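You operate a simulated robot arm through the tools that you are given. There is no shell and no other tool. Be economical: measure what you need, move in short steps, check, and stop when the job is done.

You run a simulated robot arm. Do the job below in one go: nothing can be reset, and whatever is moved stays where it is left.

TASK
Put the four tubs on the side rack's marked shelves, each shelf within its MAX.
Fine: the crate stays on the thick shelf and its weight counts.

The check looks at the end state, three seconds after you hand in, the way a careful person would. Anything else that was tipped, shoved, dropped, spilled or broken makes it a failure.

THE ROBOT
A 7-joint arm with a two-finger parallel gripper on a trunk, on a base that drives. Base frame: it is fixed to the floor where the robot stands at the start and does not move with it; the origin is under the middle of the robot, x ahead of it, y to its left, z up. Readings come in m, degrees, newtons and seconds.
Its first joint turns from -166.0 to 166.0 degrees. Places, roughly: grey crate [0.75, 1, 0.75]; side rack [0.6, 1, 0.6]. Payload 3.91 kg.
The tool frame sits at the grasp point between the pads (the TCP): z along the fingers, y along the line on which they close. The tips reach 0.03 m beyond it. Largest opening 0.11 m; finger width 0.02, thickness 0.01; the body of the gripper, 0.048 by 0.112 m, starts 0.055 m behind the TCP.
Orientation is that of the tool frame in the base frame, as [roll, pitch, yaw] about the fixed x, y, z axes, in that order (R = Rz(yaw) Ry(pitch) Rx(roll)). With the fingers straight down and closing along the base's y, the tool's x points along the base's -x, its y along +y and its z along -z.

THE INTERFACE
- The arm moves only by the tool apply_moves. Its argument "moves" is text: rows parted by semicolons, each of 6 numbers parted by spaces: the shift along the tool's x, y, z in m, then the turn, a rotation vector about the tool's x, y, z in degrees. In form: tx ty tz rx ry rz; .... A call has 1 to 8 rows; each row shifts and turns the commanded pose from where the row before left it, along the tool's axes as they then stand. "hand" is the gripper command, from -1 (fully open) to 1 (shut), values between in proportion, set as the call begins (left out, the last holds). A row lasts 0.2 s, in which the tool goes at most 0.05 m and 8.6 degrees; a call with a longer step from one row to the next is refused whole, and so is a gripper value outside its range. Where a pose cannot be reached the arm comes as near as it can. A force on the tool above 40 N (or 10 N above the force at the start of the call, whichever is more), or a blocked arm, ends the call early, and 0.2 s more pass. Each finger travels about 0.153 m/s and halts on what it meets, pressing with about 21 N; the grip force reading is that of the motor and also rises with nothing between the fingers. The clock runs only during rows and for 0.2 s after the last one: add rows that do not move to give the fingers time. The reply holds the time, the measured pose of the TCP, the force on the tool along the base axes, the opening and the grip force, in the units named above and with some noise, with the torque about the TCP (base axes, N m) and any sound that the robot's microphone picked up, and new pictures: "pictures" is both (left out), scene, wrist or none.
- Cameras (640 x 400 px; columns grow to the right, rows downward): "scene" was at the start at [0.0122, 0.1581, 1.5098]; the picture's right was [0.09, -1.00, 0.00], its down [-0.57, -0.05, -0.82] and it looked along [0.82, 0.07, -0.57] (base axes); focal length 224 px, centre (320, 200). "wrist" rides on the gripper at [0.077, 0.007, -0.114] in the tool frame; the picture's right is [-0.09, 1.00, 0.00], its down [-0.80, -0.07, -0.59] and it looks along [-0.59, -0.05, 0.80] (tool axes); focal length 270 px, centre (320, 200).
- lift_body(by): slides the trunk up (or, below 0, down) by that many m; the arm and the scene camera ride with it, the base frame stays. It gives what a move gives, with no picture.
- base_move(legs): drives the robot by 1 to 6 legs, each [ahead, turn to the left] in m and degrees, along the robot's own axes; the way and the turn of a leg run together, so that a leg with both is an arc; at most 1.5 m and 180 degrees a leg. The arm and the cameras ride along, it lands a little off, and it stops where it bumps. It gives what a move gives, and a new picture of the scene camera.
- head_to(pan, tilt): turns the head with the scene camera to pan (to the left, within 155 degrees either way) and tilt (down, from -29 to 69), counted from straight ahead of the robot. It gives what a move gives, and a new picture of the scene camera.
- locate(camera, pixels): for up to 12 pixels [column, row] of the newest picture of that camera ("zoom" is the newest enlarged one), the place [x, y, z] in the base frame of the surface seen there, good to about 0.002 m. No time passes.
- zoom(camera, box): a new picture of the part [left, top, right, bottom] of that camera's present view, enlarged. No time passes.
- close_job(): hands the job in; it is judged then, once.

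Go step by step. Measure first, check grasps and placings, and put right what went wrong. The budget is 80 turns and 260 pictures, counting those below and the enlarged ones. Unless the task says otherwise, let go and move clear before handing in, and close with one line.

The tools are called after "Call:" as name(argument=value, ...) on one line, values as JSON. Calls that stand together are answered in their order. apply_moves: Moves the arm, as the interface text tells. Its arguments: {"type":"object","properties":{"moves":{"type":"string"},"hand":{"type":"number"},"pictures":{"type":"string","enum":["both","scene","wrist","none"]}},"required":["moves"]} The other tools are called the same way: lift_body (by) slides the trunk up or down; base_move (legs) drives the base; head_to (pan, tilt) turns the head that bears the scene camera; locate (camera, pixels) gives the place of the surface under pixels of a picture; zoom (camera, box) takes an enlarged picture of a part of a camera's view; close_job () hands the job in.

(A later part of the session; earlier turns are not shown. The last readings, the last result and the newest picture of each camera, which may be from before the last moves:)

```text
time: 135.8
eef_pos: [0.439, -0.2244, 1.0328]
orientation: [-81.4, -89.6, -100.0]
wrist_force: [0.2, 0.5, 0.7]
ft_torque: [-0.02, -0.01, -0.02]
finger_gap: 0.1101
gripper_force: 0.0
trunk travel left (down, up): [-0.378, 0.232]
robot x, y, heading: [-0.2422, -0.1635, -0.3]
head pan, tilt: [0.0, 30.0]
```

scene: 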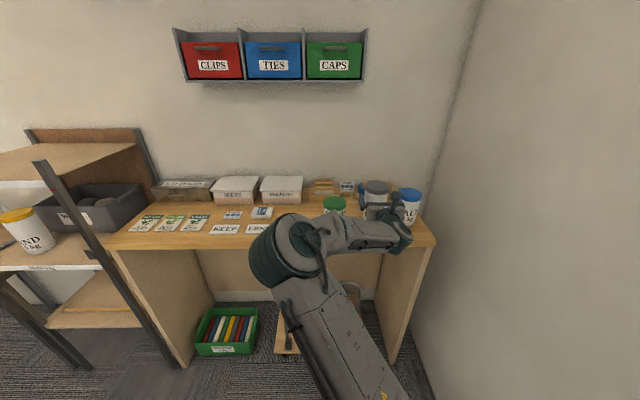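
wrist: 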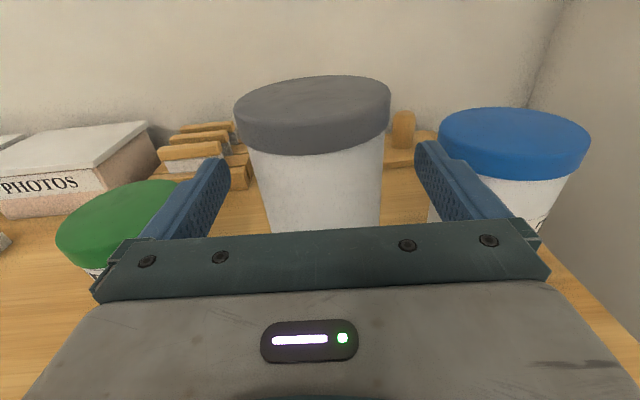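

I'll make the last 4 cm with the base, then grip and lift 8 mm.

Call:
base_move(legs=[[0.041, 0]])

Call:
apply_moves(moves="0 0 0 0 0 0;0 0 0 0 0 0;0 0 0 0 0 0", hand=1, pictures="none")

Call:
apply_moves(moves="0.002 0 0 0 0 0;0.003 0 0 0 0 0;0.003 0 0 0 0 0;0.003 0 0 0 0 0;0 0 0 0 0 0", pictures="wrist")

Call:
locate(camera="wrist", pixels=[[310, 195], [310, 205], [310, 212], [310, 217], [310, 222], [310, 227], [210, 195], [430, 190]])

```text
time: 136.7
eef_pos: [0.481, -0.2251, 1.0338]
orientation: [-82.3, -89.6, -98.9]
wrist_force: [0.3, 1.0, -0.2]
ft_torque: [0.0, 0.0, 0.0]
finger_gap: 0.1101
gripper_force: 0.0
trunk travel left (down, up): [-0.378, 0.232]
robot x, y, heading: [-0.204, -0.1643, -0.5]
head pan, tilt: [0.0, 30.0]
```

scene: 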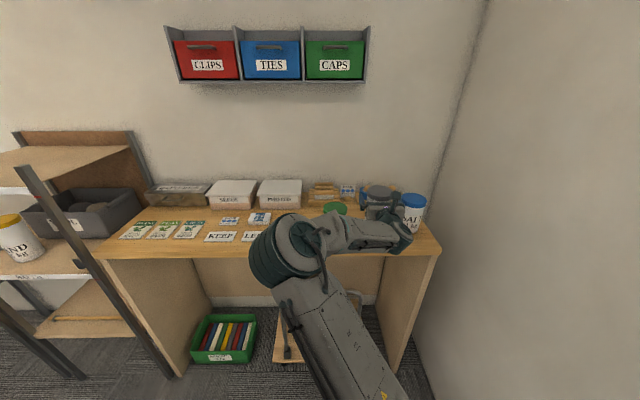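

```text
time: 137.5
eef_pos: [0.4806, -0.2236, 1.0331]
orientation: [-74.0, -89.5, -107.4]
wrist_force: [1.8, 3.4, 3.2]
ft_torque: [-0.36, -0.23, 0.06]
finger_gap: 0.0813
gripper_force: 20.9
trunk travel left (down, up): [-0.378, 0.232]
robot x, y, heading: [-0.203, -0.1669, -0.4]
head pan, tilt: [0.0, 30.0]
```

```text
time: 138.7
eef_pos: [0.4818, -0.2249, 1.0428]
orientation: [-98.1, -89.7, -83.3]
wrist_force: [0.2, -1.9, -14.3]
ft_torque: [-0.32, -0.05, -0.08]
finger_gap: 0.0816
gripper_force: 20.9
trunk travel left (down, up): [-0.378, 0.232]
robot x, y, heading: [-0.202, -0.1657, -0.4]
head pan, tilt: [0.0, 30.0]
```

wrist: 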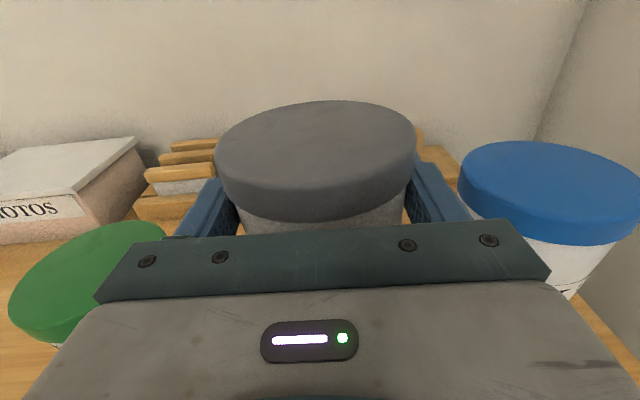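

```text
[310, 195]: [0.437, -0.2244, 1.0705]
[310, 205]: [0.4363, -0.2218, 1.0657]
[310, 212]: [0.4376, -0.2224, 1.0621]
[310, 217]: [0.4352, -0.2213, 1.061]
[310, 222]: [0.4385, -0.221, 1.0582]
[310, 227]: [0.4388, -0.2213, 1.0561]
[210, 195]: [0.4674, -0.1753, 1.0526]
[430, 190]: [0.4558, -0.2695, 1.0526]
```

The reading (gap 0.0816, torque −0.32) looks like the unseated first grasp. I'll settle it with small drives while only 1 cm above the table.

Call:
base_move(legs=[[-0.04, 0], [0.03, 0]])

Call:
apply_moves(moves="0 0 0 0 0 0;0 0 0 0 0 0;0 0 0 0 0 0;0 0 0 0 0 0", pictures="wrist")

Call:
locate(camera="wrist", pixels=[[310, 195], [310, 205], [310, 212], [310, 217], [310, 222], [310, 227], [210, 195], [430, 190]])

```text
time: 140.0
eef_pos: [0.4709, -0.224, 1.0431]
orientation: [-89.4, -89.7, -91.8]
wrist_force: [0.7, 1.5, -13.0]
ft_torque: [0.22, -0.19, 0.13]
finger_gap: 0.0815
gripper_force: 21.9
trunk travel left (down, up): [-0.378, 0.232]
robot x, y, heading: [-0.2128, -0.1651, -0.3]
head pan, tilt: [0.0, 30.0]
```

scene: 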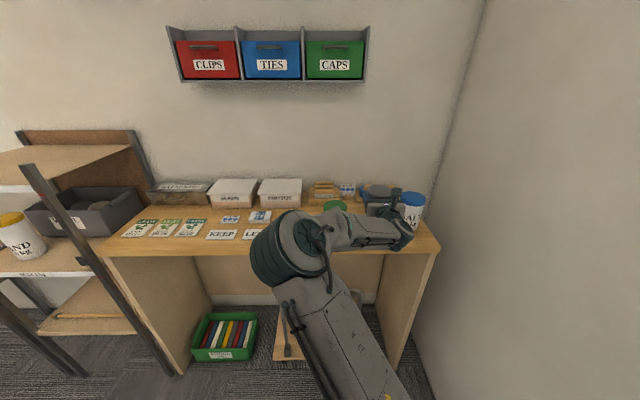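

```text
time: 141.0
eef_pos: [0.4708, -0.2244, 1.0444]
orientation: [-90.9, -89.6, -90.4]
wrist_force: [0.6, 1.4, -6.0]
ft_torque: [-0.23, 0.04, -0.02]
finger_gap: 0.0812
gripper_force: 21.1
trunk travel left (down, up): [-0.378, 0.232]
robot x, y, heading: [-0.212, -0.164, -0.6]
head pan, tilt: [0.0, 30.0]
```

wrist: 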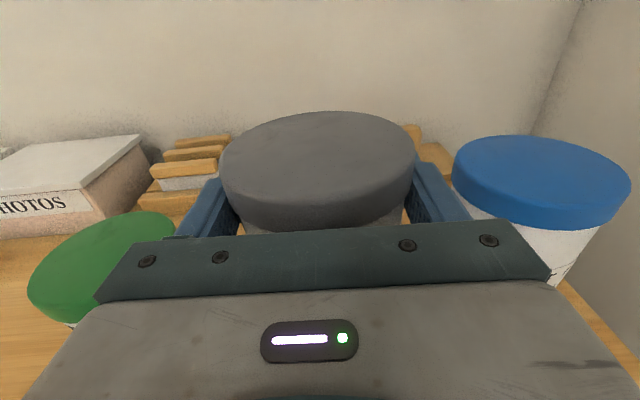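

```text
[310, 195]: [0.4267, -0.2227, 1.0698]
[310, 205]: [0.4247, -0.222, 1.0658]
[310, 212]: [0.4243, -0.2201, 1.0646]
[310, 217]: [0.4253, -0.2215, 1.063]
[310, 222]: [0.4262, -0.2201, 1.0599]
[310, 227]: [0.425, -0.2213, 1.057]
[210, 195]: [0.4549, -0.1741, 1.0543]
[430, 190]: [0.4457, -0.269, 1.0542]
```

The tub slid down until its rim reached the fingers, the same seating SAND found. I'll lift 1 cm more and check that it holds.

Call:
apply_moves(moves="0.003 0 0 0 0 0;0.003 0 0 0 0 0;0.003 0 0 0 0 0;0.003 0 0 0 0 0;0 0 0 0 0 0;0 0 0 0 0 0;0 0 0 0 0 0", pictures="none")

Call:
base_move(legs=[[-0.05, 0], [0.05, 0], [-0.05, 0], [0.05, 0]])

Call:
apply_moves(moves="0 0 0 0 0 0;0 0 0 0 0 0;0 0 0 0 0 0", pictures="wrist")

Call:
locate(camera="wrist", pixels=[[310, 205], [310, 212], [310, 217], [310, 222], [310, 227], [310, 231], [210, 195], [430, 190]])

```text
time: 142.6
eef_pos: [0.4698, -0.2237, 1.0541]
orientation: [-96.2, -89.7, -85.2]
wrist_force: [0.2, -0.1, -15.3]
ft_torque: [-0.02, 0.0, -0.02]
finger_gap: 0.0805
gripper_force: 21.0
trunk travel left (down, up): [-0.378, 0.232]
robot x, y, heading: [-0.2145, -0.1665, -0.3]
head pan, tilt: [0.0, 30.0]
```

```text
time: 145.1
eef_pos: [0.4711, -0.2226, 1.0546]
orientation: [-88.1, -89.6, -93.1]
wrist_force: [-0.4, 0.1, -9.2]
ft_torque: [-0.18, 0.12, -0.05]
finger_gap: 0.0804
gripper_force: 20.8
trunk travel left (down, up): [-0.378, 0.232]
robot x, y, heading: [-0.215, -0.1667, -0.2]
head pan, tilt: [0.0, 30.0]
```

scene: 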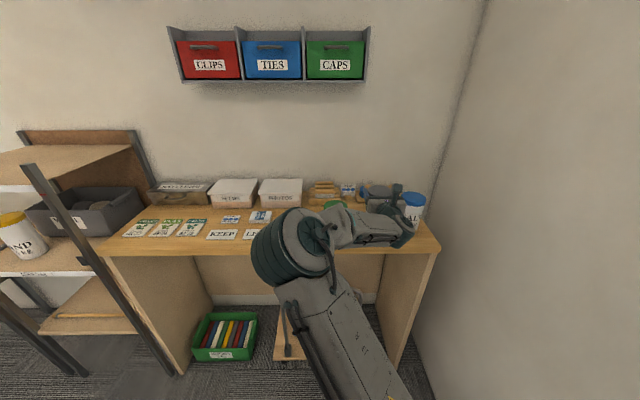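

```text
time: 145.9
eef_pos: [0.4706, -0.2226, 1.0554]
orientation: [-89.5, -89.7, -91.8]
wrist_force: [2.4, -0.2, -3.7]
ft_torque: [-0.45, -0.33, 0.09]
finger_gap: 0.0804
gripper_force: 21.1
trunk travel left (down, up): [-0.378, 0.232]
robot x, y, heading: [-0.2147, -0.1606, -0.2]
head pan, tilt: [0.0, 30.0]
```

wrist: 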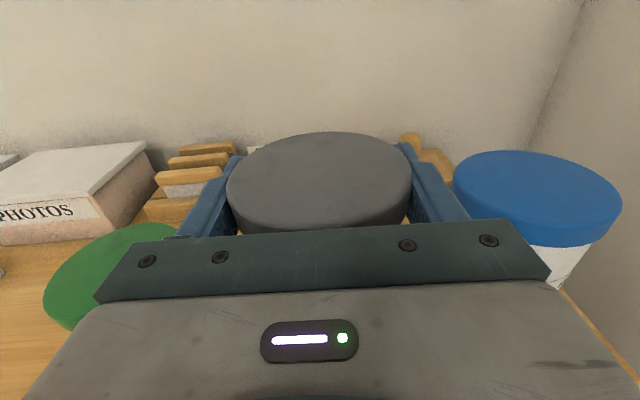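

```text
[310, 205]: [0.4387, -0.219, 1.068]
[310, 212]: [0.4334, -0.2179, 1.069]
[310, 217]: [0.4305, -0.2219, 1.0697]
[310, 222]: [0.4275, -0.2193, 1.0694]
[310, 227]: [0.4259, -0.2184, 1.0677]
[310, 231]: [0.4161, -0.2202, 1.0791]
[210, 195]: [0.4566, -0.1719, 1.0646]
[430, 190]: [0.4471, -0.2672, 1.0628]
```

GRIT slid down again and rests on the table, so its horizontal grip is marginal at 1.5 kg. I'm changing the plan: SALT (1 kg) joins SAND on the middle shelf, and GRIT goes on top with a vertical, longer pad contact. First I'll release GRIT and back off.

Call:
apply_moves(moves="0 0 0 0 0 0;0 0 0 0 0 0;0 0 0 0 0 0", hand=-1, pictures="none")

Call:
base_move(legs=[[-0.2, 0]])

Call:
apply_moves(moves="0 0 0 0 0 0", pictures="wrist")

Call:
locate(camera="wrist", pixels=[[310, 110], [320, 110], [330, 110], [410, 120], [425, 120], [440, 120], [455, 120], [470, 120], [490, 120], [440, 95], [440, 105], [440, 112]])

```text
time: 146.7
eef_pos: [0.4702, -0.2224, 1.0562]
orientation: [-82.7, -89.5, -98.5]
wrist_force: [0.4, -0.2, -0.1]
ft_torque: [0.01, -0.01, -0.02]
finger_gap: 0.11
gripper_force: 0.0
trunk travel left (down, up): [-0.378, 0.232]
robot x, y, heading: [-0.2158, -0.1652, -0.2]
head pan, tilt: [0.0, 30.0]
```

```text
time: 148.3
eef_pos: [0.2635, -0.221, 1.0554]
orientation: [-82.4, -89.5, -98.7]
wrist_force: [0.1, -0.4, 0.3]
ft_torque: [-0.01, -0.01, -0.03]
finger_gap: 0.1099
gripper_force: 0.1
trunk travel left (down, up): [-0.378, 0.232]
robot x, y, heading: [-0.4214, -0.1637, -0.4]
head pan, tilt: [0.0, 30.0]
```

scene: 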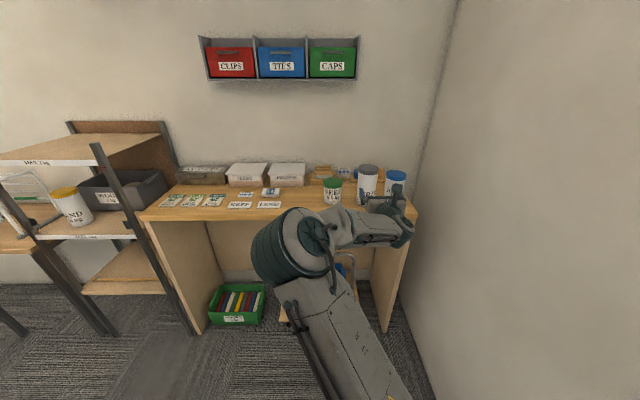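

```text
time: 148.7
eef_pos: [0.2636, -0.221, 1.0564]
orientation: [-82.3, -89.6, -99.0]
wrist_force: [0.1, -0.4, -0.4]
ft_torque: [0.01, 0.0, 0.04]
finger_gap: 0.11
gripper_force: 0.1
trunk travel left (down, up): [-0.378, 0.232]
robot x, y, heading: [-0.423, -0.1695, -0.6]
head pan, tilt: [0.0, 30.0]
```

wrist: 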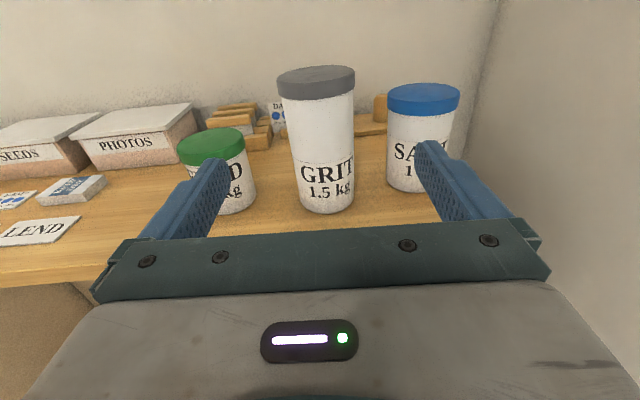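

```text
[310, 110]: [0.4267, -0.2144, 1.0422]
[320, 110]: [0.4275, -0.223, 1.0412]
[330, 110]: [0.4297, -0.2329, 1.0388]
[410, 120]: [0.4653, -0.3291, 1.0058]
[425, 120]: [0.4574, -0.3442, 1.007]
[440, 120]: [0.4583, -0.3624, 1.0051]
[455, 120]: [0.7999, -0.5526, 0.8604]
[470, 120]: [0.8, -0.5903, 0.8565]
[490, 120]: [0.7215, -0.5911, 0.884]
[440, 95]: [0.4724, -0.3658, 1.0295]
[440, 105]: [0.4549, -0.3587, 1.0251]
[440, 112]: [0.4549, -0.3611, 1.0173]
```

GRIT stands at (0.467, −0.219), SALT at (0.497, −0.351). I'll lower the trunk 7 cm and shift the arm 13 cm right for SALT.

Call:
lift_body(by=-0.07)

Call:
apply_moves(moves="0 0 -0.03 0 0 0;0 0.03 0 0 0 0;0 0.03 0 0 0 0;0 0.03 0 0 0 0;0 0.03 0 0 0 0;0 0.011 0 0 0 0;0 0 0 0 0 0", pictures="wrist")

```text
time: 149.8
eef_pos: [0.264, -0.2213, 0.9854]
orientation: [-81.6, -89.6, -99.5]
wrist_force: [0.8, 0.4, 0.3]
ft_torque: [-0.03, 0.0, 0.04]
finger_gap: 0.1098
gripper_force: 0.1
trunk travel left (down, up): [-0.308, 0.302]
robot x, y, heading: [-0.4222, -0.164, -0.1]
head pan, tilt: [0.0, 30.0]
```

```text
time: 151.4
eef_pos: [0.2317, -0.3502, 0.9854]
orientation: [-82.7, -89.5, -98.4]
wrist_force: [0.0, 0.6, -0.8]
ft_torque: [-0.02, 0.01, -0.02]
finger_gap: 0.1098
gripper_force: 0.0
trunk travel left (down, up): [-0.308, 0.302]
robot x, y, heading: [-0.4193, -0.1659, -0.3]
head pan, tilt: [0.0, 30.0]
```

wrist: 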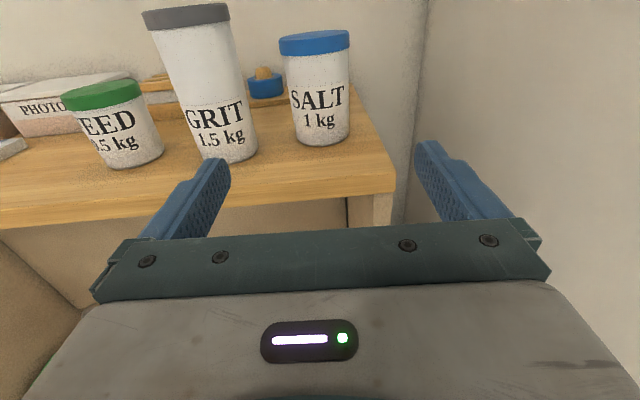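

Aligned in y. I'll drive 0.17 m in and check.

Call:
base_move(legs=[[0.17, 0]])

Call:
apply_moves(moves="0 0 0 0 0 0", pictures="wrist")

Call:
locate(camera="wrist", pixels=[[270, 130], [285, 130], [300, 130], [315, 130], [330, 130], [345, 130], [230, 130], [315, 70], [315, 80], [315, 88]])

```text
time: 152.9
eef_pos: [0.4045, -0.3497, 0.9859]
orientation: [-82.6, -89.7, -98.4]
wrist_force: [-0.7, 0.8, -0.2]
ft_torque: [-0.01, 0.03, -0.04]
finger_gap: 0.1101
gripper_force: 0.1
trunk travel left (down, up): [-0.308, 0.302]
robot x, y, heading: [-0.2472, -0.1662, -0.3]
head pan, tilt: [0.0, 30.0]
```

scene: 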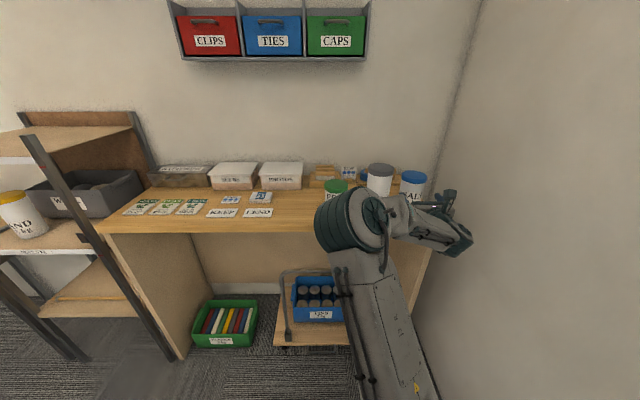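

```text
time: 153.3
eef_pos: [0.405, -0.3501, 0.9847]
orientation: [-81.3, -89.6, -99.8]
wrist_force: [-0.1, 0.9, 0.1]
ft_torque: [0.0, 0.01, 0.0]
finger_gap: 0.1099
gripper_force: 0.0
trunk travel left (down, up): [-0.308, 0.302]
robot x, y, heading: [-0.2505, -0.1617, -0.2]
head pan, tilt: [0.0, 30.0]
```

wrist: 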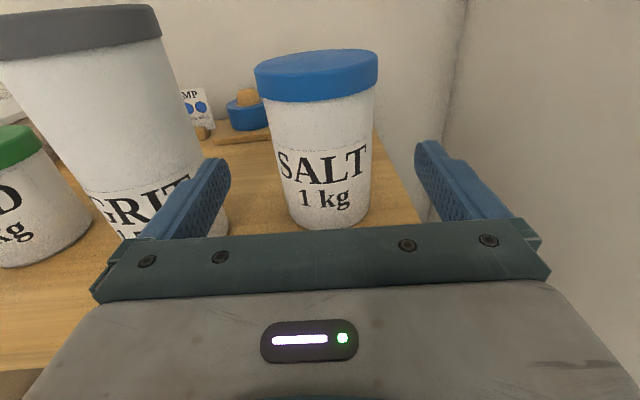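

```text
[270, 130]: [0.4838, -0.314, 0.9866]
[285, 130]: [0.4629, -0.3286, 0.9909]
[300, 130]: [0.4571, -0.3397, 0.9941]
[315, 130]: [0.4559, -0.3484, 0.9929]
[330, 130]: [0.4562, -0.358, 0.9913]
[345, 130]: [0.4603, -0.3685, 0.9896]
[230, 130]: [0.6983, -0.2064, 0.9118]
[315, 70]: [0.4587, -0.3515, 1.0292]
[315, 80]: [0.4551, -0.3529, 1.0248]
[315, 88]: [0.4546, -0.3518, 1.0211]
```

SALT is centred (0.4965, −0.351), matching TCP y. I'll advance, grip, lift 1 cm and test the hold.

Call:
base_move(legs=[[0.092, 0]])

Call:
apply_moves(moves="0 0 0 0 0 0;0 0 0 0 0 0;0 0 0 0 0 0;0.003 0 0 0 0 0;0.004 0 0 0 0 0;0.004 0 0 0 0 0;0.004 0 0 0 0 0", hand=1, pictures="wrist")

Call:
base_move(legs=[[-0.04, 0], [0.03, 0]])

Call:
apply_moves(moves="0 0 0 0 0 0;0 0 0 0 0 0;0 0 0 0 0 0;0 0 0 0 0 0", pictures="wrist")

```text
time: 154.4
eef_pos: [0.4929, -0.3496, 0.9849]
orientation: [-82.9, -89.7, -98.0]
wrist_force: [0.6, 0.4, 0.2]
ft_torque: [0.03, -0.01, -0.02]
finger_gap: 0.1099
gripper_force: 0.1
trunk travel left (down, up): [-0.308, 0.302]
robot x, y, heading: [-0.1601, -0.163, 0.0]
head pan, tilt: [0.0, 30.0]
```

scene: 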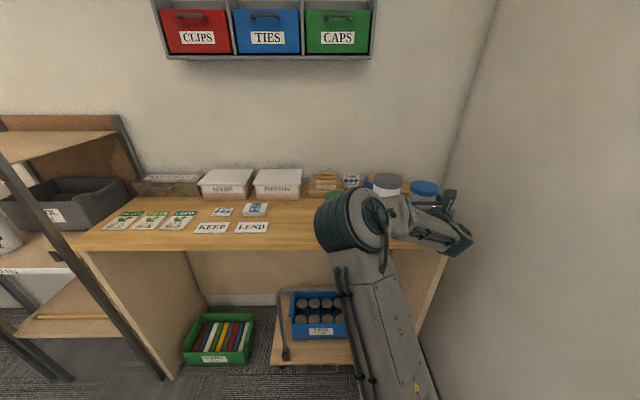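

```text
time: 156.0
eef_pos: [0.4926, -0.3503, 0.9982]
orientation: [-96.0, -89.6, -85.1]
wrist_force: [-0.2, 1.0, -10.4]
ft_torque: [0.15, 0.07, 0.01]
finger_gap: 0.0816
gripper_force: 21.3
trunk travel left (down, up): [-0.308, 0.302]
robot x, y, heading: [-0.1598, -0.1649, -0.2]
head pan, tilt: [0.0, 30.0]
```

wrist: 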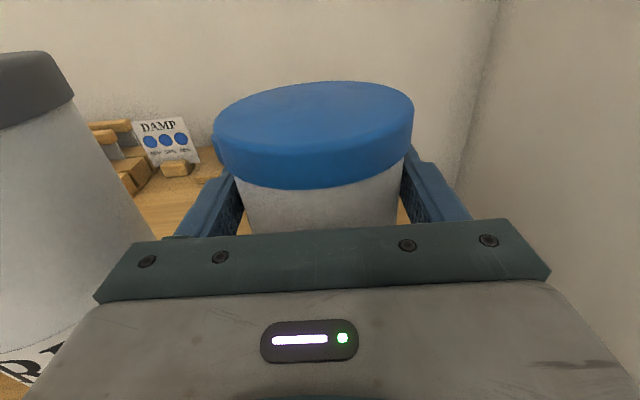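

```text
time: 157.3
eef_pos: [0.4839, -0.3514, 0.999]
orientation: [-94.3, -89.6, -86.6]
wrist_force: [1.0, -1.4, -10.4]
ft_torque: [-0.13, 0.04, -0.09]
finger_gap: 0.0811
gripper_force: 20.8
trunk travel left (down, up): [-0.308, 0.302]
robot x, y, heading: [-0.1686, -0.1652, -0.1]
head pan, tilt: [0.0, 30.0]
```

scene: 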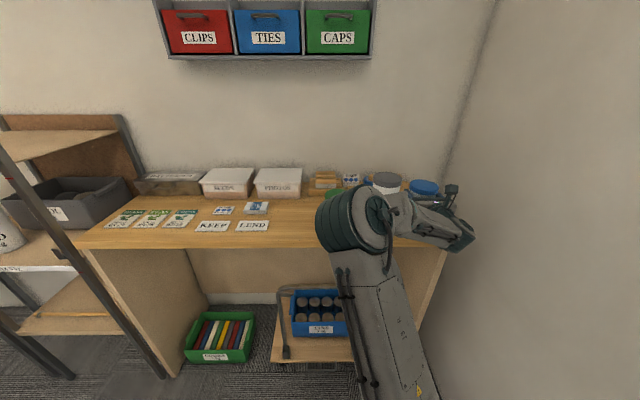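

```text
time: 158.3
eef_pos: [0.4846, -0.3499, 0.9978]
orientation: [-96.7, -89.6, -84.3]
wrist_force: [-0.2, 0.9, -9.5]
ft_torque: [0.0, 0.05, 0.01]
finger_gap: 0.0811
gripper_force: 20.6
trunk travel left (down, up): [-0.308, 0.302]
robot x, y, heading: [-0.1719, -0.1666, -0.2]
head pan, tilt: [0.0, 30.0]
```

wrist: 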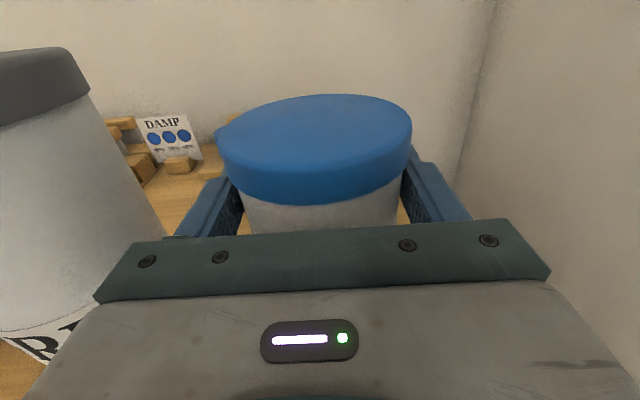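

SALT's lid moved ~17 px lower and now reads steady (−9.5 N, no torque). I'll test whether it holds further.

Call:
apply_moves(moves="0.004 0 0 0 0 0;0.004 0 0 0 0 0;0 0 0 0 0 0;0 0 0 0 0 0;0 0 0 0 0 0;0 0 0 0 0 0", pictures="wrist")

Call:
base_move(legs=[[-0.04, 0], [0.04, 0], [-0.06, 0], [0.04, 0]])

Call:
apply_moves(moves="0 0 0 0 0 0;0 0 0 0 0 0", pictures="wrist")

Call:
locate(camera="wrist", pixels=[[310, 190], [310, 200], [310, 205], [310, 210], [310, 215], [310, 220], [210, 195], [430, 190]])

```text
time: 159.7
eef_pos: [0.4841, -0.3488, 1.0064]
orientation: [-96.5, -89.6, -84.4]
wrist_force: [-0.7, 0.1, -10.6]
ft_torque: [-0.01, 0.05, 0.0]
finger_gap: 0.0813
gripper_force: 21.3
trunk travel left (down, up): [-0.308, 0.302]
robot x, y, heading: [-0.1702, -0.1636, -0.0]
head pan, tilt: [0.0, 30.0]
```

wrist: 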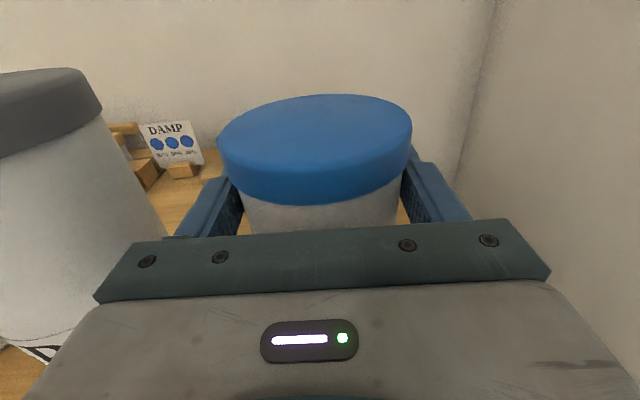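

```text
time: 162.1
eef_pos: [0.4632, -0.3499, 1.0049]
orientation: [-99.1, -89.6, -81.8]
wrist_force: [0.7, -0.2, -10.4]
ft_torque: [-0.03, 0.04, -0.01]
finger_gap: 0.0813
gripper_force: 21.1
trunk travel left (down, up): [-0.308, 0.302]
robot x, y, heading: [-0.1914, -0.1667, -0.1]
head pan, tilt: [0.0, 30.0]
```

scene: 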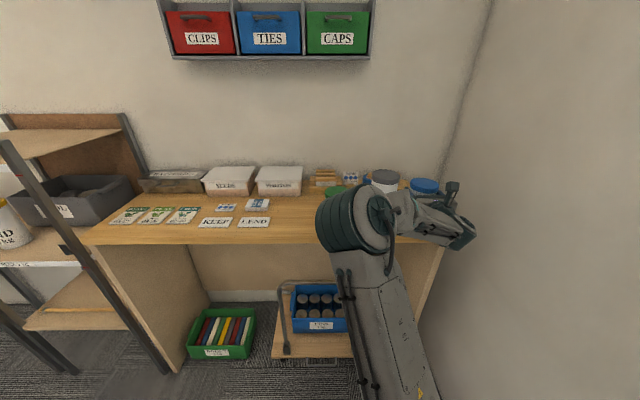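

```text
time: 162.7
eef_pos: [0.4646, -0.3492, 1.0054]
orientation: [-107.7, -89.7, -73.1]
wrist_force: [-0.2, -0.2, -10.1]
ft_torque: [0.0, 0.05, 0.02]
finger_gap: 0.0811
gripper_force: 21.0
trunk travel left (down, up): [-0.308, 0.302]
robot x, y, heading: [-0.1889, -0.1652, 0.2]
head pan, tilt: [0.0, 30.0]
```

wrist: 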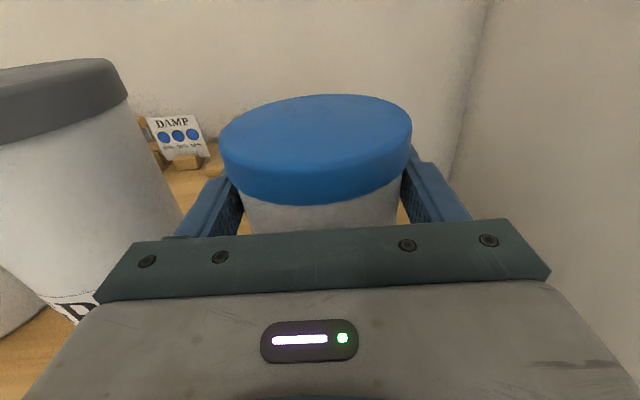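

```text
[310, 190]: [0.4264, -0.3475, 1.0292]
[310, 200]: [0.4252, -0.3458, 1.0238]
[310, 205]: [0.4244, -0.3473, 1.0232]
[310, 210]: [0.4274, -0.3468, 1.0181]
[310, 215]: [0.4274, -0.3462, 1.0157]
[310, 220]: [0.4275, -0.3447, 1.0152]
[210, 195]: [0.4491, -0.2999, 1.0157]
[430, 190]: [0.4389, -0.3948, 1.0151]
```

SALT now holds solidly (no change through four drives). I'll carry it to the rack by the same route.

Call:
apply_moves(moves="0.005 0 0 0 0 0;0.005 0 0 0 0 0;0.005 0 0 0 0 0;0 0 0 0 0 0", pictures="none")

Call:
base_move(legs=[[-0.1, 0], [-0.27, 0]])

Call:
base_move(legs=[[0, 45], [0, 45], [1.33, 0]])

Call:
apply_moves(moves="0 0 0 0 0 0", pictures="wrist")

```text
time: 163.7
eef_pos: [0.464, -0.3485, 1.0211]
orientation: [-102.4, -89.6, -78.6]
wrist_force: [-0.3, -1.3, -10.2]
ft_torque: [0.02, 0.06, 0.03]
finger_gap: 0.0811
gripper_force: 21.0
trunk travel left (down, up): [-0.308, 0.302]
robot x, y, heading: [-0.1925, -0.1644, -0.1]
head pan, tilt: [0.0, 30.0]
```

```text
time: 166.3
eef_pos: [0.1013, -0.3475, 1.0216]
orientation: [-100.9, -89.6, -80.1]
wrist_force: [0.2, 0.1, -9.3]
ft_torque: [0.01, 0.04, 0.0]
finger_gap: 0.0811
gripper_force: 21.0
trunk travel left (down, up): [-0.308, 0.302]
robot x, y, heading: [-0.5531, -0.1608, -0.3]
head pan, tilt: [0.0, 30.0]
```

scene: 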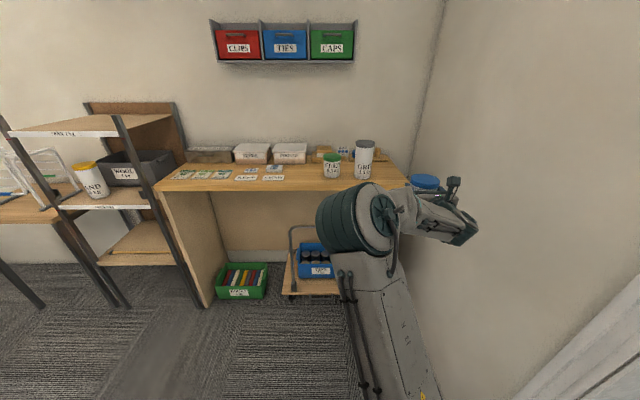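

```text
time: 177.2
eef_pos: [-0.3503, 1.841, 1.0204]
orientation: [-103.9, -89.5, 12.0]
wrist_force: [-0.1, -0.6, -9.4]
ft_torque: [-0.1, -0.02, 0.0]
finger_gap: 0.0815
gripper_force: 21.2
trunk travel left (down, up): [-0.308, 0.302]
robot x, y, heading: [-0.5442, 1.1883, 89.0]
head pan, tilt: [0.0, 30.0]
```

scene: 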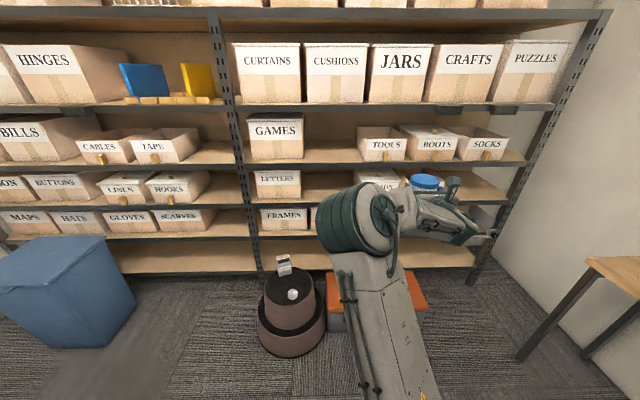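

```text
time: 177.7
eef_pos: [-0.3518, 1.841, 1.0202]
orientation: [-118.8, -89.5, 27.0]
wrist_force: [0.5, 0.5, -10.0]
ft_torque: [-0.03, 0.01, -0.01]
finger_gap: 0.0812
gripper_force: 21.4
trunk travel left (down, up): [-0.308, 0.302]
robot x, y, heading: [-0.5411, 1.1876, 89.2]
head pan, tilt: [0.0, 30.0]
```

wrist: 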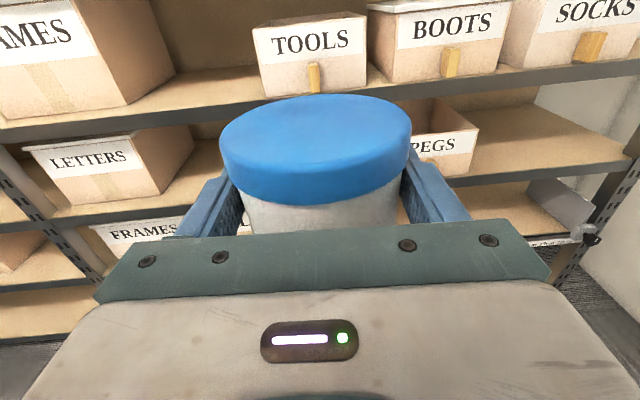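

Still secure. I'll turn to the rack and lower, partly with the arm and partly with the trunk.

Call:
base_move(legs=[[0, -45], [0, -44.2]])

Call:
apply_moves(moves="-0.01 0.01 0 0 0 0;-0.015 0.005 0 0 0 0;-0.015 0 0 0 0 0;-0.015 0 0 0 0 0;-0.01 0 0 0 0 0;0 0 0 0 0 0", pictures="none")

Call:
lift_body(by=-0.04)

Call:
apply_moves(moves="0 0 0 0 0 0")

```text
time: 182.1
eef_pos: [0.1119, 1.0091, 1.0206]
orientation: [-105.4, -89.6, -75.5]
wrist_force: [-0.8, -0.1, -9.8]
ft_torque: [0.0, 0.11, 0.02]
finger_gap: 0.081
gripper_force: 21.1
trunk travel left (down, up): [-0.308, 0.302]
robot x, y, heading: [-0.541, 1.1883, 0.2]
head pan, tilt: [0.0, 30.0]
```

scene: 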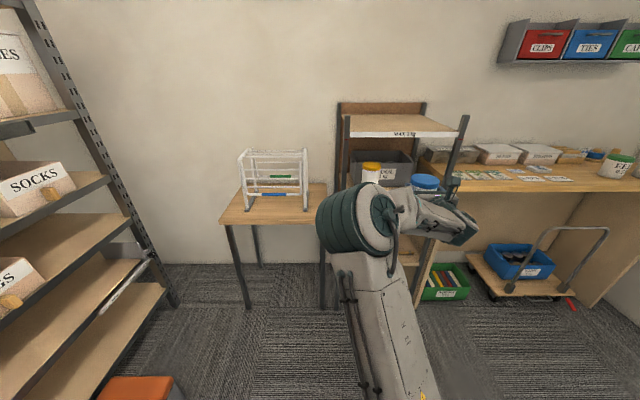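

```text
time: 183.5
eef_pos: [0.1099, 0.9932, 0.9551]
orientation: [-109.3, -89.6, -71.4]
wrist_force: [-0.2, 0.6, -9.9]
ft_torque: [-0.02, 0.05, -0.02]
finger_gap: 0.081
gripper_force: 20.6
trunk travel left (down, up): [-0.308, 0.302]
robot x, y, heading: [-0.5432, 1.1915, 0.1]
head pan, tilt: [0.0, 30.0]
```

```text
time: 184.4
eef_pos: [0.1106, 0.9934, 0.916]
orientation: [-107.0, -89.6, -73.8]
wrist_force: [-1.1, -0.1, -10.0]
ft_torque: [0.03, 0.07, 0.02]
finger_gap: 0.0811
gripper_force: 21.3
trunk travel left (down, up): [-0.268, 0.342]
robot x, y, heading: [-0.5427, 1.1862, 0.1]
head pan, tilt: [0.0, 30.0]
```

```text
time: 184.8
eef_pos: [0.1111, 0.9937, 0.9159]
orientation: [-108.0, -89.6, -72.8]
wrist_force: [0.3, -1.3, -9.7]
ft_torque: [0.0, 0.08, -0.02]
finger_gap: 0.0816
gripper_force: 21.4
trunk travel left (down, up): [-0.268, 0.342]
robot x, y, heading: [-0.5459, 1.1891, 0.1]
head pan, tilt: [0.0, 30.0]
```

scene: 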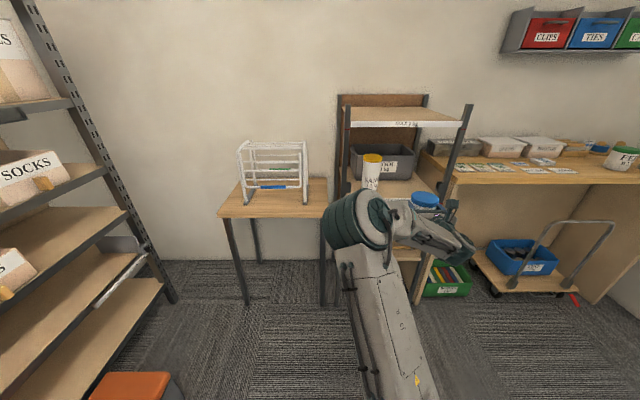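
wrist: 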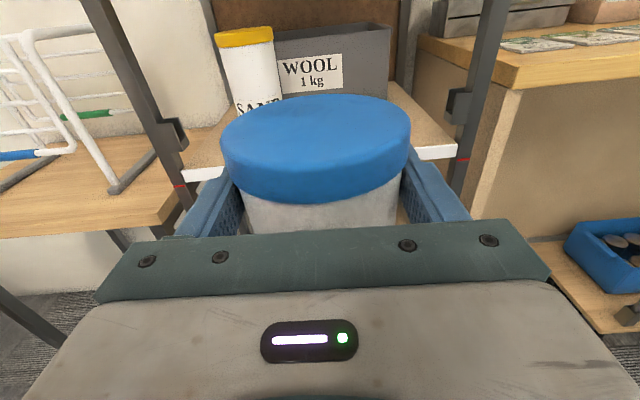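

I'll measure SAND's right edge and the hooks to choose SALT's spot.

Call:
locate(camera="wrist", pixels=[[272, 65], [277, 75], [268, 80], [455, 105], [450, 95], [447, 100], [460, 120], [183, 135], [440, 150], [485, 60], [400, 60]])

Call:
zoom(camera="wrist", box=[380, 40, 540, 180])

```text
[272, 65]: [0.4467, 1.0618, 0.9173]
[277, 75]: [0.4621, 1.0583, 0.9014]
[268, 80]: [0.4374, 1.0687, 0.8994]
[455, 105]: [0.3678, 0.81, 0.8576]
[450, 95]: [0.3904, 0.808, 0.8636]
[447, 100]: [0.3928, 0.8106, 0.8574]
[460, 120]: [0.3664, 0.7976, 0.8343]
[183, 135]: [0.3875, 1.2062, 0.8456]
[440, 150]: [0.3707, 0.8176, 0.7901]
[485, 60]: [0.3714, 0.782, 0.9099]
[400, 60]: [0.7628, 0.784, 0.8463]
```

```text
2.86 times, centred on (460, 110) of wrist
```

zoom: 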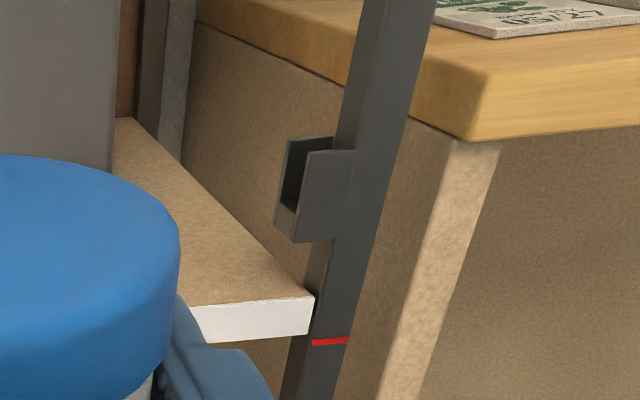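

SAND's right edge is at 1.058 and the hooks clear. I'll put SALT at y ≈ 0.985: shift, drive in 0.28 m, check.

Call:
apply_moves(moves="0 0.0085 0 0 0 0;0 0 0 0 0 0", pictures="none")

Call:
base_move(legs=[[0.27, 0]])

Call:
apply_moves(moves="0 0 0 0 0 0", pictures="wrist")

Call:
locate(camera="scene", pixels=[[380, 215], [400, 215], [420, 220], [440, 225], [450, 230], [460, 235], [470, 240], [440, 250]])

```text
time: 185.4
eef_pos: [0.1095, 0.9843, 0.9151]
orientation: [-108.8, -89.5, -71.9]
wrist_force: [-0.3, 0.1, -9.4]
ft_torque: [0.02, 0.04, 0.01]
finger_gap: 0.0813
gripper_force: 20.8
trunk travel left (down, up): [-0.268, 0.342]
robot x, y, heading: [-0.5405, 1.1912, 0.1]
head pan, tilt: [0.0, 30.0]
```

```text
time: 187.2
eef_pos: [0.3762, 0.987, 0.9142]
orientation: [-108.3, -89.4, -72.2]
wrist_force: [0.7, 0.4, -9.6]
ft_torque: [0.01, 0.06, 0.0]
finger_gap: 0.0812
gripper_force: 20.6
trunk travel left (down, up): [-0.268, 0.342]
robot x, y, heading: [-0.2793, 1.1877, 0.3]
head pan, tilt: [0.0, 30.0]
```

scene: 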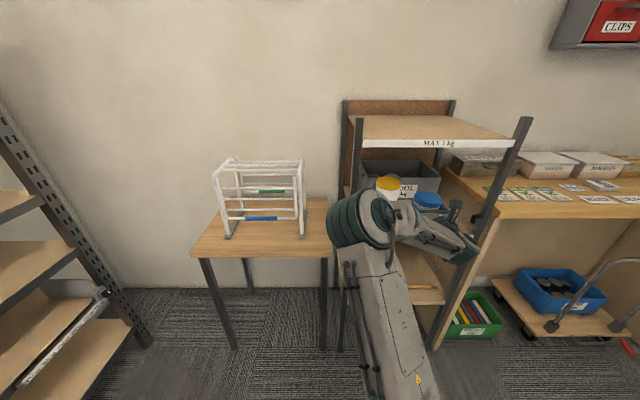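

```text
time: 187.7
eef_pos: [0.3758, 0.9872, 0.9144]
orientation: [-121.8, -89.4, -58.8]
wrist_force: [0.2, 0.0, -10.1]
ft_torque: [0.0, 0.05, 0.01]
finger_gap: 0.0813
gripper_force: 20.4
trunk travel left (down, up): [-0.268, 0.342]
robot x, y, heading: [-0.2779, 1.1884, 0.4]
head pan, tilt: [0.0, 30.0]
```

wrist: 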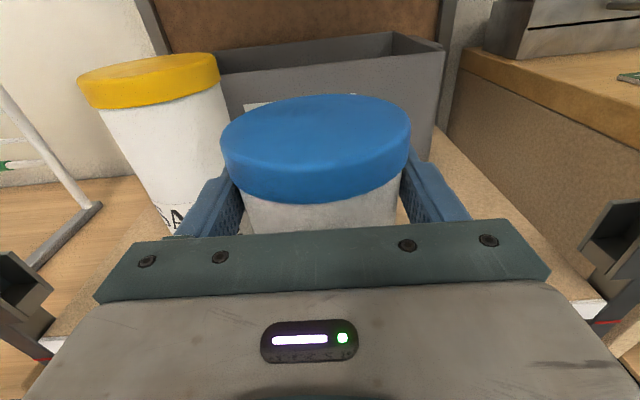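

```text
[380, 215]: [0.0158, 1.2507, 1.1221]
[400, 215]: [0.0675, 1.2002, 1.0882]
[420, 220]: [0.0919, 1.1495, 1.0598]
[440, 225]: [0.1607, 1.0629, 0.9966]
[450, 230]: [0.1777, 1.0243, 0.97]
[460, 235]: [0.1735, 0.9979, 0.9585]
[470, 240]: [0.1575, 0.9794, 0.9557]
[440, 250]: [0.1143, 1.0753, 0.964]
```

Clear on both sides. I'll drive in the last 9 cm and lower to contact.

Call:
base_move(legs=[[0.09, 0]])

Call:
lift_body(by=-0.018)

Call:
lift_body(by=-0.005)

```text
time: 188.8
eef_pos: [0.4668, 0.9874, 0.9141]
orientation: [-112.0, -89.5, -68.7]
wrist_force: [-1.1, -0.2, -9.8]
ft_torque: [0.03, 0.08, 0.02]
finger_gap: 0.0811
gripper_force: 20.7
trunk travel left (down, up): [-0.268, 0.342]
robot x, y, heading: [-0.1902, 1.1878, 0.3]
head pan, tilt: [0.0, 30.0]
```

scene: 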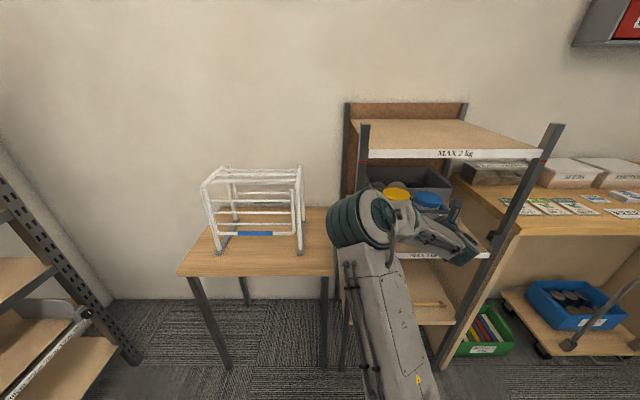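

```text
time: 189.4
eef_pos: [0.4664, 0.9868, 0.8968]
orientation: [-116.1, -89.5, -64.5]
wrist_force: [-0.1, 0.6, -10.3]
ft_torque: [0.02, 0.03, 0.0]
finger_gap: 0.0811
gripper_force: 21.0
trunk travel left (down, up): [-0.25, 0.36]
robot x, y, heading: [-0.1856, 1.1883, 0.2]
head pan, tilt: [0.0, 30.0]
```

```text
time: 189.9
eef_pos: [0.4656, 0.9878, 0.8937]
orientation: [-95.1, -89.6, -85.5]
wrist_force: [0.4, 0.7, -3.3]
ft_torque: [-0.28, -0.13, 0.05]
finger_gap: 0.0811
gripper_force: 21.4
trunk travel left (down, up): [-0.245, 0.365]
robot x, y, heading: [-0.187, 1.194, 0.2]
head pan, tilt: [0.0, 30.0]
```

Contact began; I'll go 2 mm more, then open modestly (≈0.097 m) and back out.

Call:
lift_body(by=-0.002)

Call:
apply_moves(moves="0 0 0 0 0 0;0 0 0 0 0 0;0 0 0 0 0 0", hand=-0.76, pictures="wrist")

Call:
base_move(legs=[[-0.36, 0]])

Call:
apply_moves(moves="0 0 0 0 0 0", hand=-1, pictures="wrist")

```text
time: 190.5
eef_pos: [0.4663, 0.9879, 0.8923]
orientation: [-83.9, -89.6, -96.7]
wrist_force: [2.6, -0.2, 4.7]
ft_torque: [-0.59, -0.24, 0.13]
finger_gap: 0.0811
gripper_force: 21.5
trunk travel left (down, up): [-0.243, 0.367]
robot x, y, heading: [-0.1881, 1.1936, 0.2]
head pan, tilt: [0.0, 30.0]
```

```text
time: 191.3
eef_pos: [0.4667, 0.9874, 0.8909]
orientation: [-107.9, -89.6, -72.8]
wrist_force: [0.3, -1.1, 0.8]
ft_torque: [-0.01, 0.03, -0.02]
finger_gap: 0.0968
gripper_force: 0.1
trunk travel left (down, up): [-0.243, 0.367]
robot x, y, heading: [-0.1878, 1.1936, 0.1]
head pan, tilt: [0.0, 30.0]
```

wrist: 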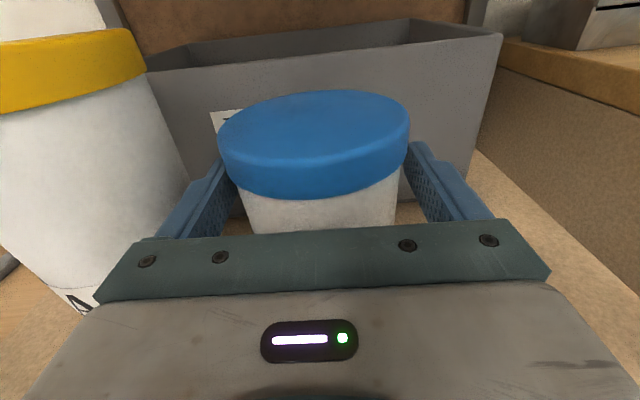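

```text
time: 193.6
eef_pos: [0.1068, 0.9856, 0.8887]
orientation: [-108.3, -89.6, -72.4]
wrist_force: [-0.4, -0.3, 0.8]
ft_torque: [-0.03, 0.01, -0.03]
finger_gap: 0.0968
gripper_force: 0.1
trunk travel left (down, up): [-0.243, 0.367]
robot x, y, heading: [-0.5475, 1.1877, 0.3]
head pan, tilt: [0.0, 30.0]
```

scene: 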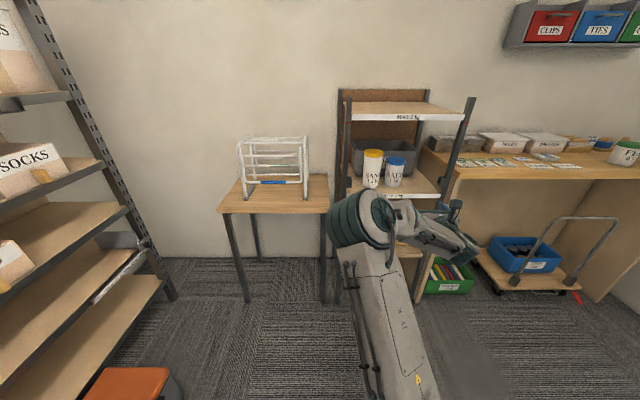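

```text
time: 194.0
eef_pos: [0.106, 0.9865, 0.8897]
orientation: [-108.2, -89.6, -72.5]
wrist_force: [0.8, 0.1, -0.4]
ft_torque: [0.0, 0.0, 0.02]
finger_gap: 0.1101
gripper_force: 0.1
trunk travel left (down, up): [-0.243, 0.367]
robot x, y, heading: [-0.5462, 1.193, 0.1]
head pan, tilt: [0.0, 30.0]
```

wrist: 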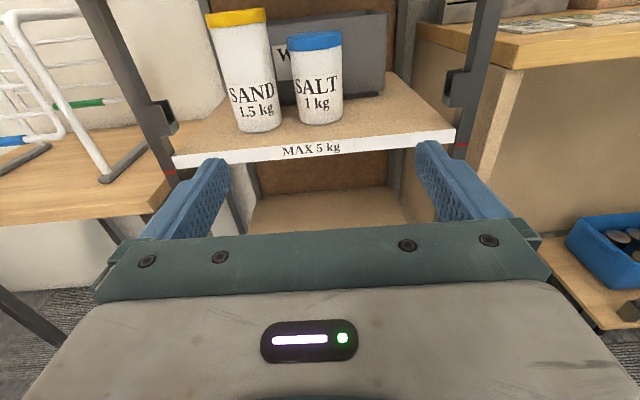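

Both tubs stand well on the middle shelf. Next FEED (0.5 kg): raise the trunk to the grasp height and return by reversing.

Call:
lift_body(by=0.067)

Call:
base_move(legs=[[0, 90], [-1.06, 0], [0, -90]])

Call:
apply_moves(moves="0 0 0 0 0 0", pictures="wrist")

```text
time: 195.0
eef_pos: [0.1079, 0.9858, 0.9582]
orientation: [-108.8, -89.7, -71.9]
wrist_force: [-0.6, -0.6, 0.5]
ft_torque: [0.03, -0.05, 0.02]
finger_gap: 0.11
gripper_force: 0.1
trunk travel left (down, up): [-0.31, 0.3]
robot x, y, heading: [-0.5481, 1.1887, 0.4]
head pan, tilt: [0.0, 30.0]
```

```text
time: 208.4
eef_pos: [0.1467, -0.0943, 0.9579]
orientation: [-107.0, -89.5, -71.6]
wrist_force: [0.2, 0.2, -0.6]
ft_torque: [0.02, -0.01, 0.0]
finger_gap: 0.1099
gripper_force: 0.0
trunk travel left (down, up): [-0.31, 0.3]
robot x, y, heading: [-0.5142, 0.0838, 2.1]
head pan, tilt: [0.0, 30.0]
```

scene: 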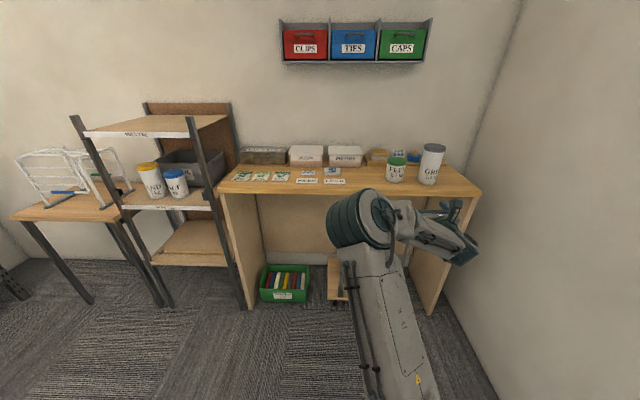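

```text
time: 208.8
eef_pos: [0.1459, -0.0927, 0.9571]
orientation: [-107.8, -89.6, -70.9]
wrist_force: [-0.4, -0.4, -0.3]
ft_torque: [-0.03, -0.01, -0.03]
finger_gap: 0.1098
gripper_force: 0.0
trunk travel left (down, up): [-0.31, 0.3]
robot x, y, heading: [-0.5127, 0.0871, 2.6]
head pan, tilt: [0.0, 30.0]
```

wrist: 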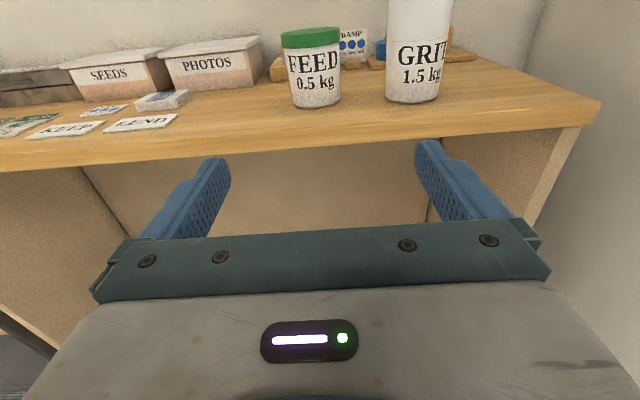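

FEED is nearly dead ahead with heading +2.3°, which suits. I'll measure it.

Call:
locate(camera="wrist", pixels=[[292, 75], [300, 75], [310, 75], [320, 75], [330, 75], [338, 75], [312, 45], [312, 49], [312, 54], [314, 104], [390, 60]])

Call:
base_move(legs=[[0.22, 0]])

Call:
apply_moves(moves="0 0 0 0 0 0", pictures="wrist")

Call:
locate(camera="wrist", pixels=[[275, 110], [285, 110], [300, 110], [315, 110], [330, 110], [345, 110], [355, 110]])

```text
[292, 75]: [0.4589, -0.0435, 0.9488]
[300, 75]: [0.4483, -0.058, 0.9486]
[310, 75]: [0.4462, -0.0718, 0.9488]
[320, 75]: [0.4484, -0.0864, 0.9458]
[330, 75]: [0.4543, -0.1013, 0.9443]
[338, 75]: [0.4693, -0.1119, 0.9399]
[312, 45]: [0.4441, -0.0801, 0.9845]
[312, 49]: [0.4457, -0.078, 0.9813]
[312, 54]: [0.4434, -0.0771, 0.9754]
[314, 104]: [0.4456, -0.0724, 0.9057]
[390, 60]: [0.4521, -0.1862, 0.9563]
```

```text
time: 210.5
eef_pos: [0.366, -0.0863, 0.9565]
orientation: [-106.8, -89.6, -71.8]
wrist_force: [0.0, 0.6, 0.2]
ft_torque: [-0.01, 0.0, -0.01]
finger_gap: 0.1101
gripper_force: 0.0
trunk travel left (down, up): [-0.31, 0.3]
robot x, y, heading: [-0.2932, 0.0944, 2.6]
head pan, tilt: [0.0, 30.0]
```

scene: 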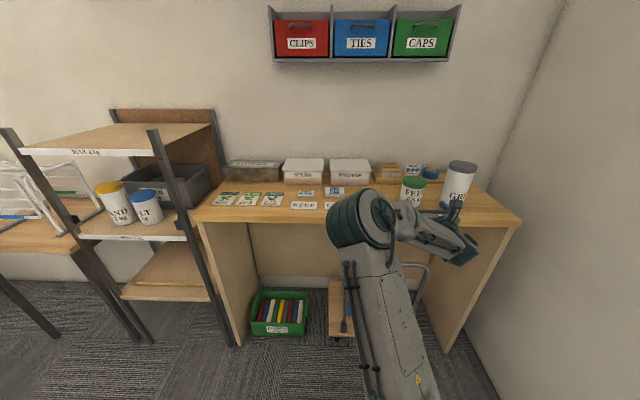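

```text
time: 210.9
eef_pos: [0.367, -0.0863, 0.9576]
orientation: [-107.7, -89.6, -70.8]
wrist_force: [0.6, 0.0, 0.9]
ft_torque: [-0.01, 0.04, 0.0]
finger_gap: 0.1103
gripper_force: 0.1
trunk travel left (down, up): [-0.31, 0.3]
robot x, y, heading: [-0.2945, 0.0919, 2.2]
head pan, tilt: [0.0, 30.0]
```

wrist: 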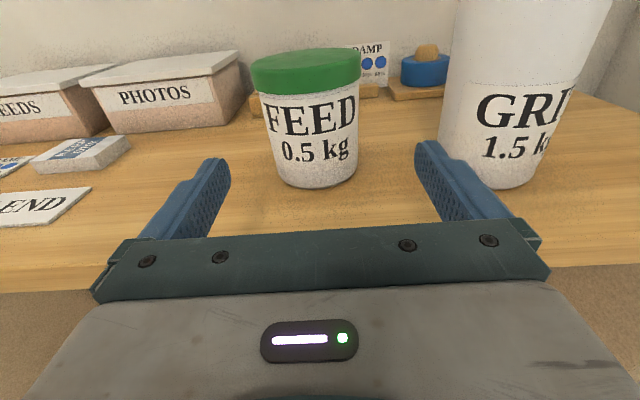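

```text
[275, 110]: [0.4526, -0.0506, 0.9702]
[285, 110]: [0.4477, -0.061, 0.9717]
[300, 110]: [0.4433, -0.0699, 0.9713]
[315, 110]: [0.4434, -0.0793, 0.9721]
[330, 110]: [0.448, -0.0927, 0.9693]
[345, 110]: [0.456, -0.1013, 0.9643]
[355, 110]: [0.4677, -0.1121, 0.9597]
```

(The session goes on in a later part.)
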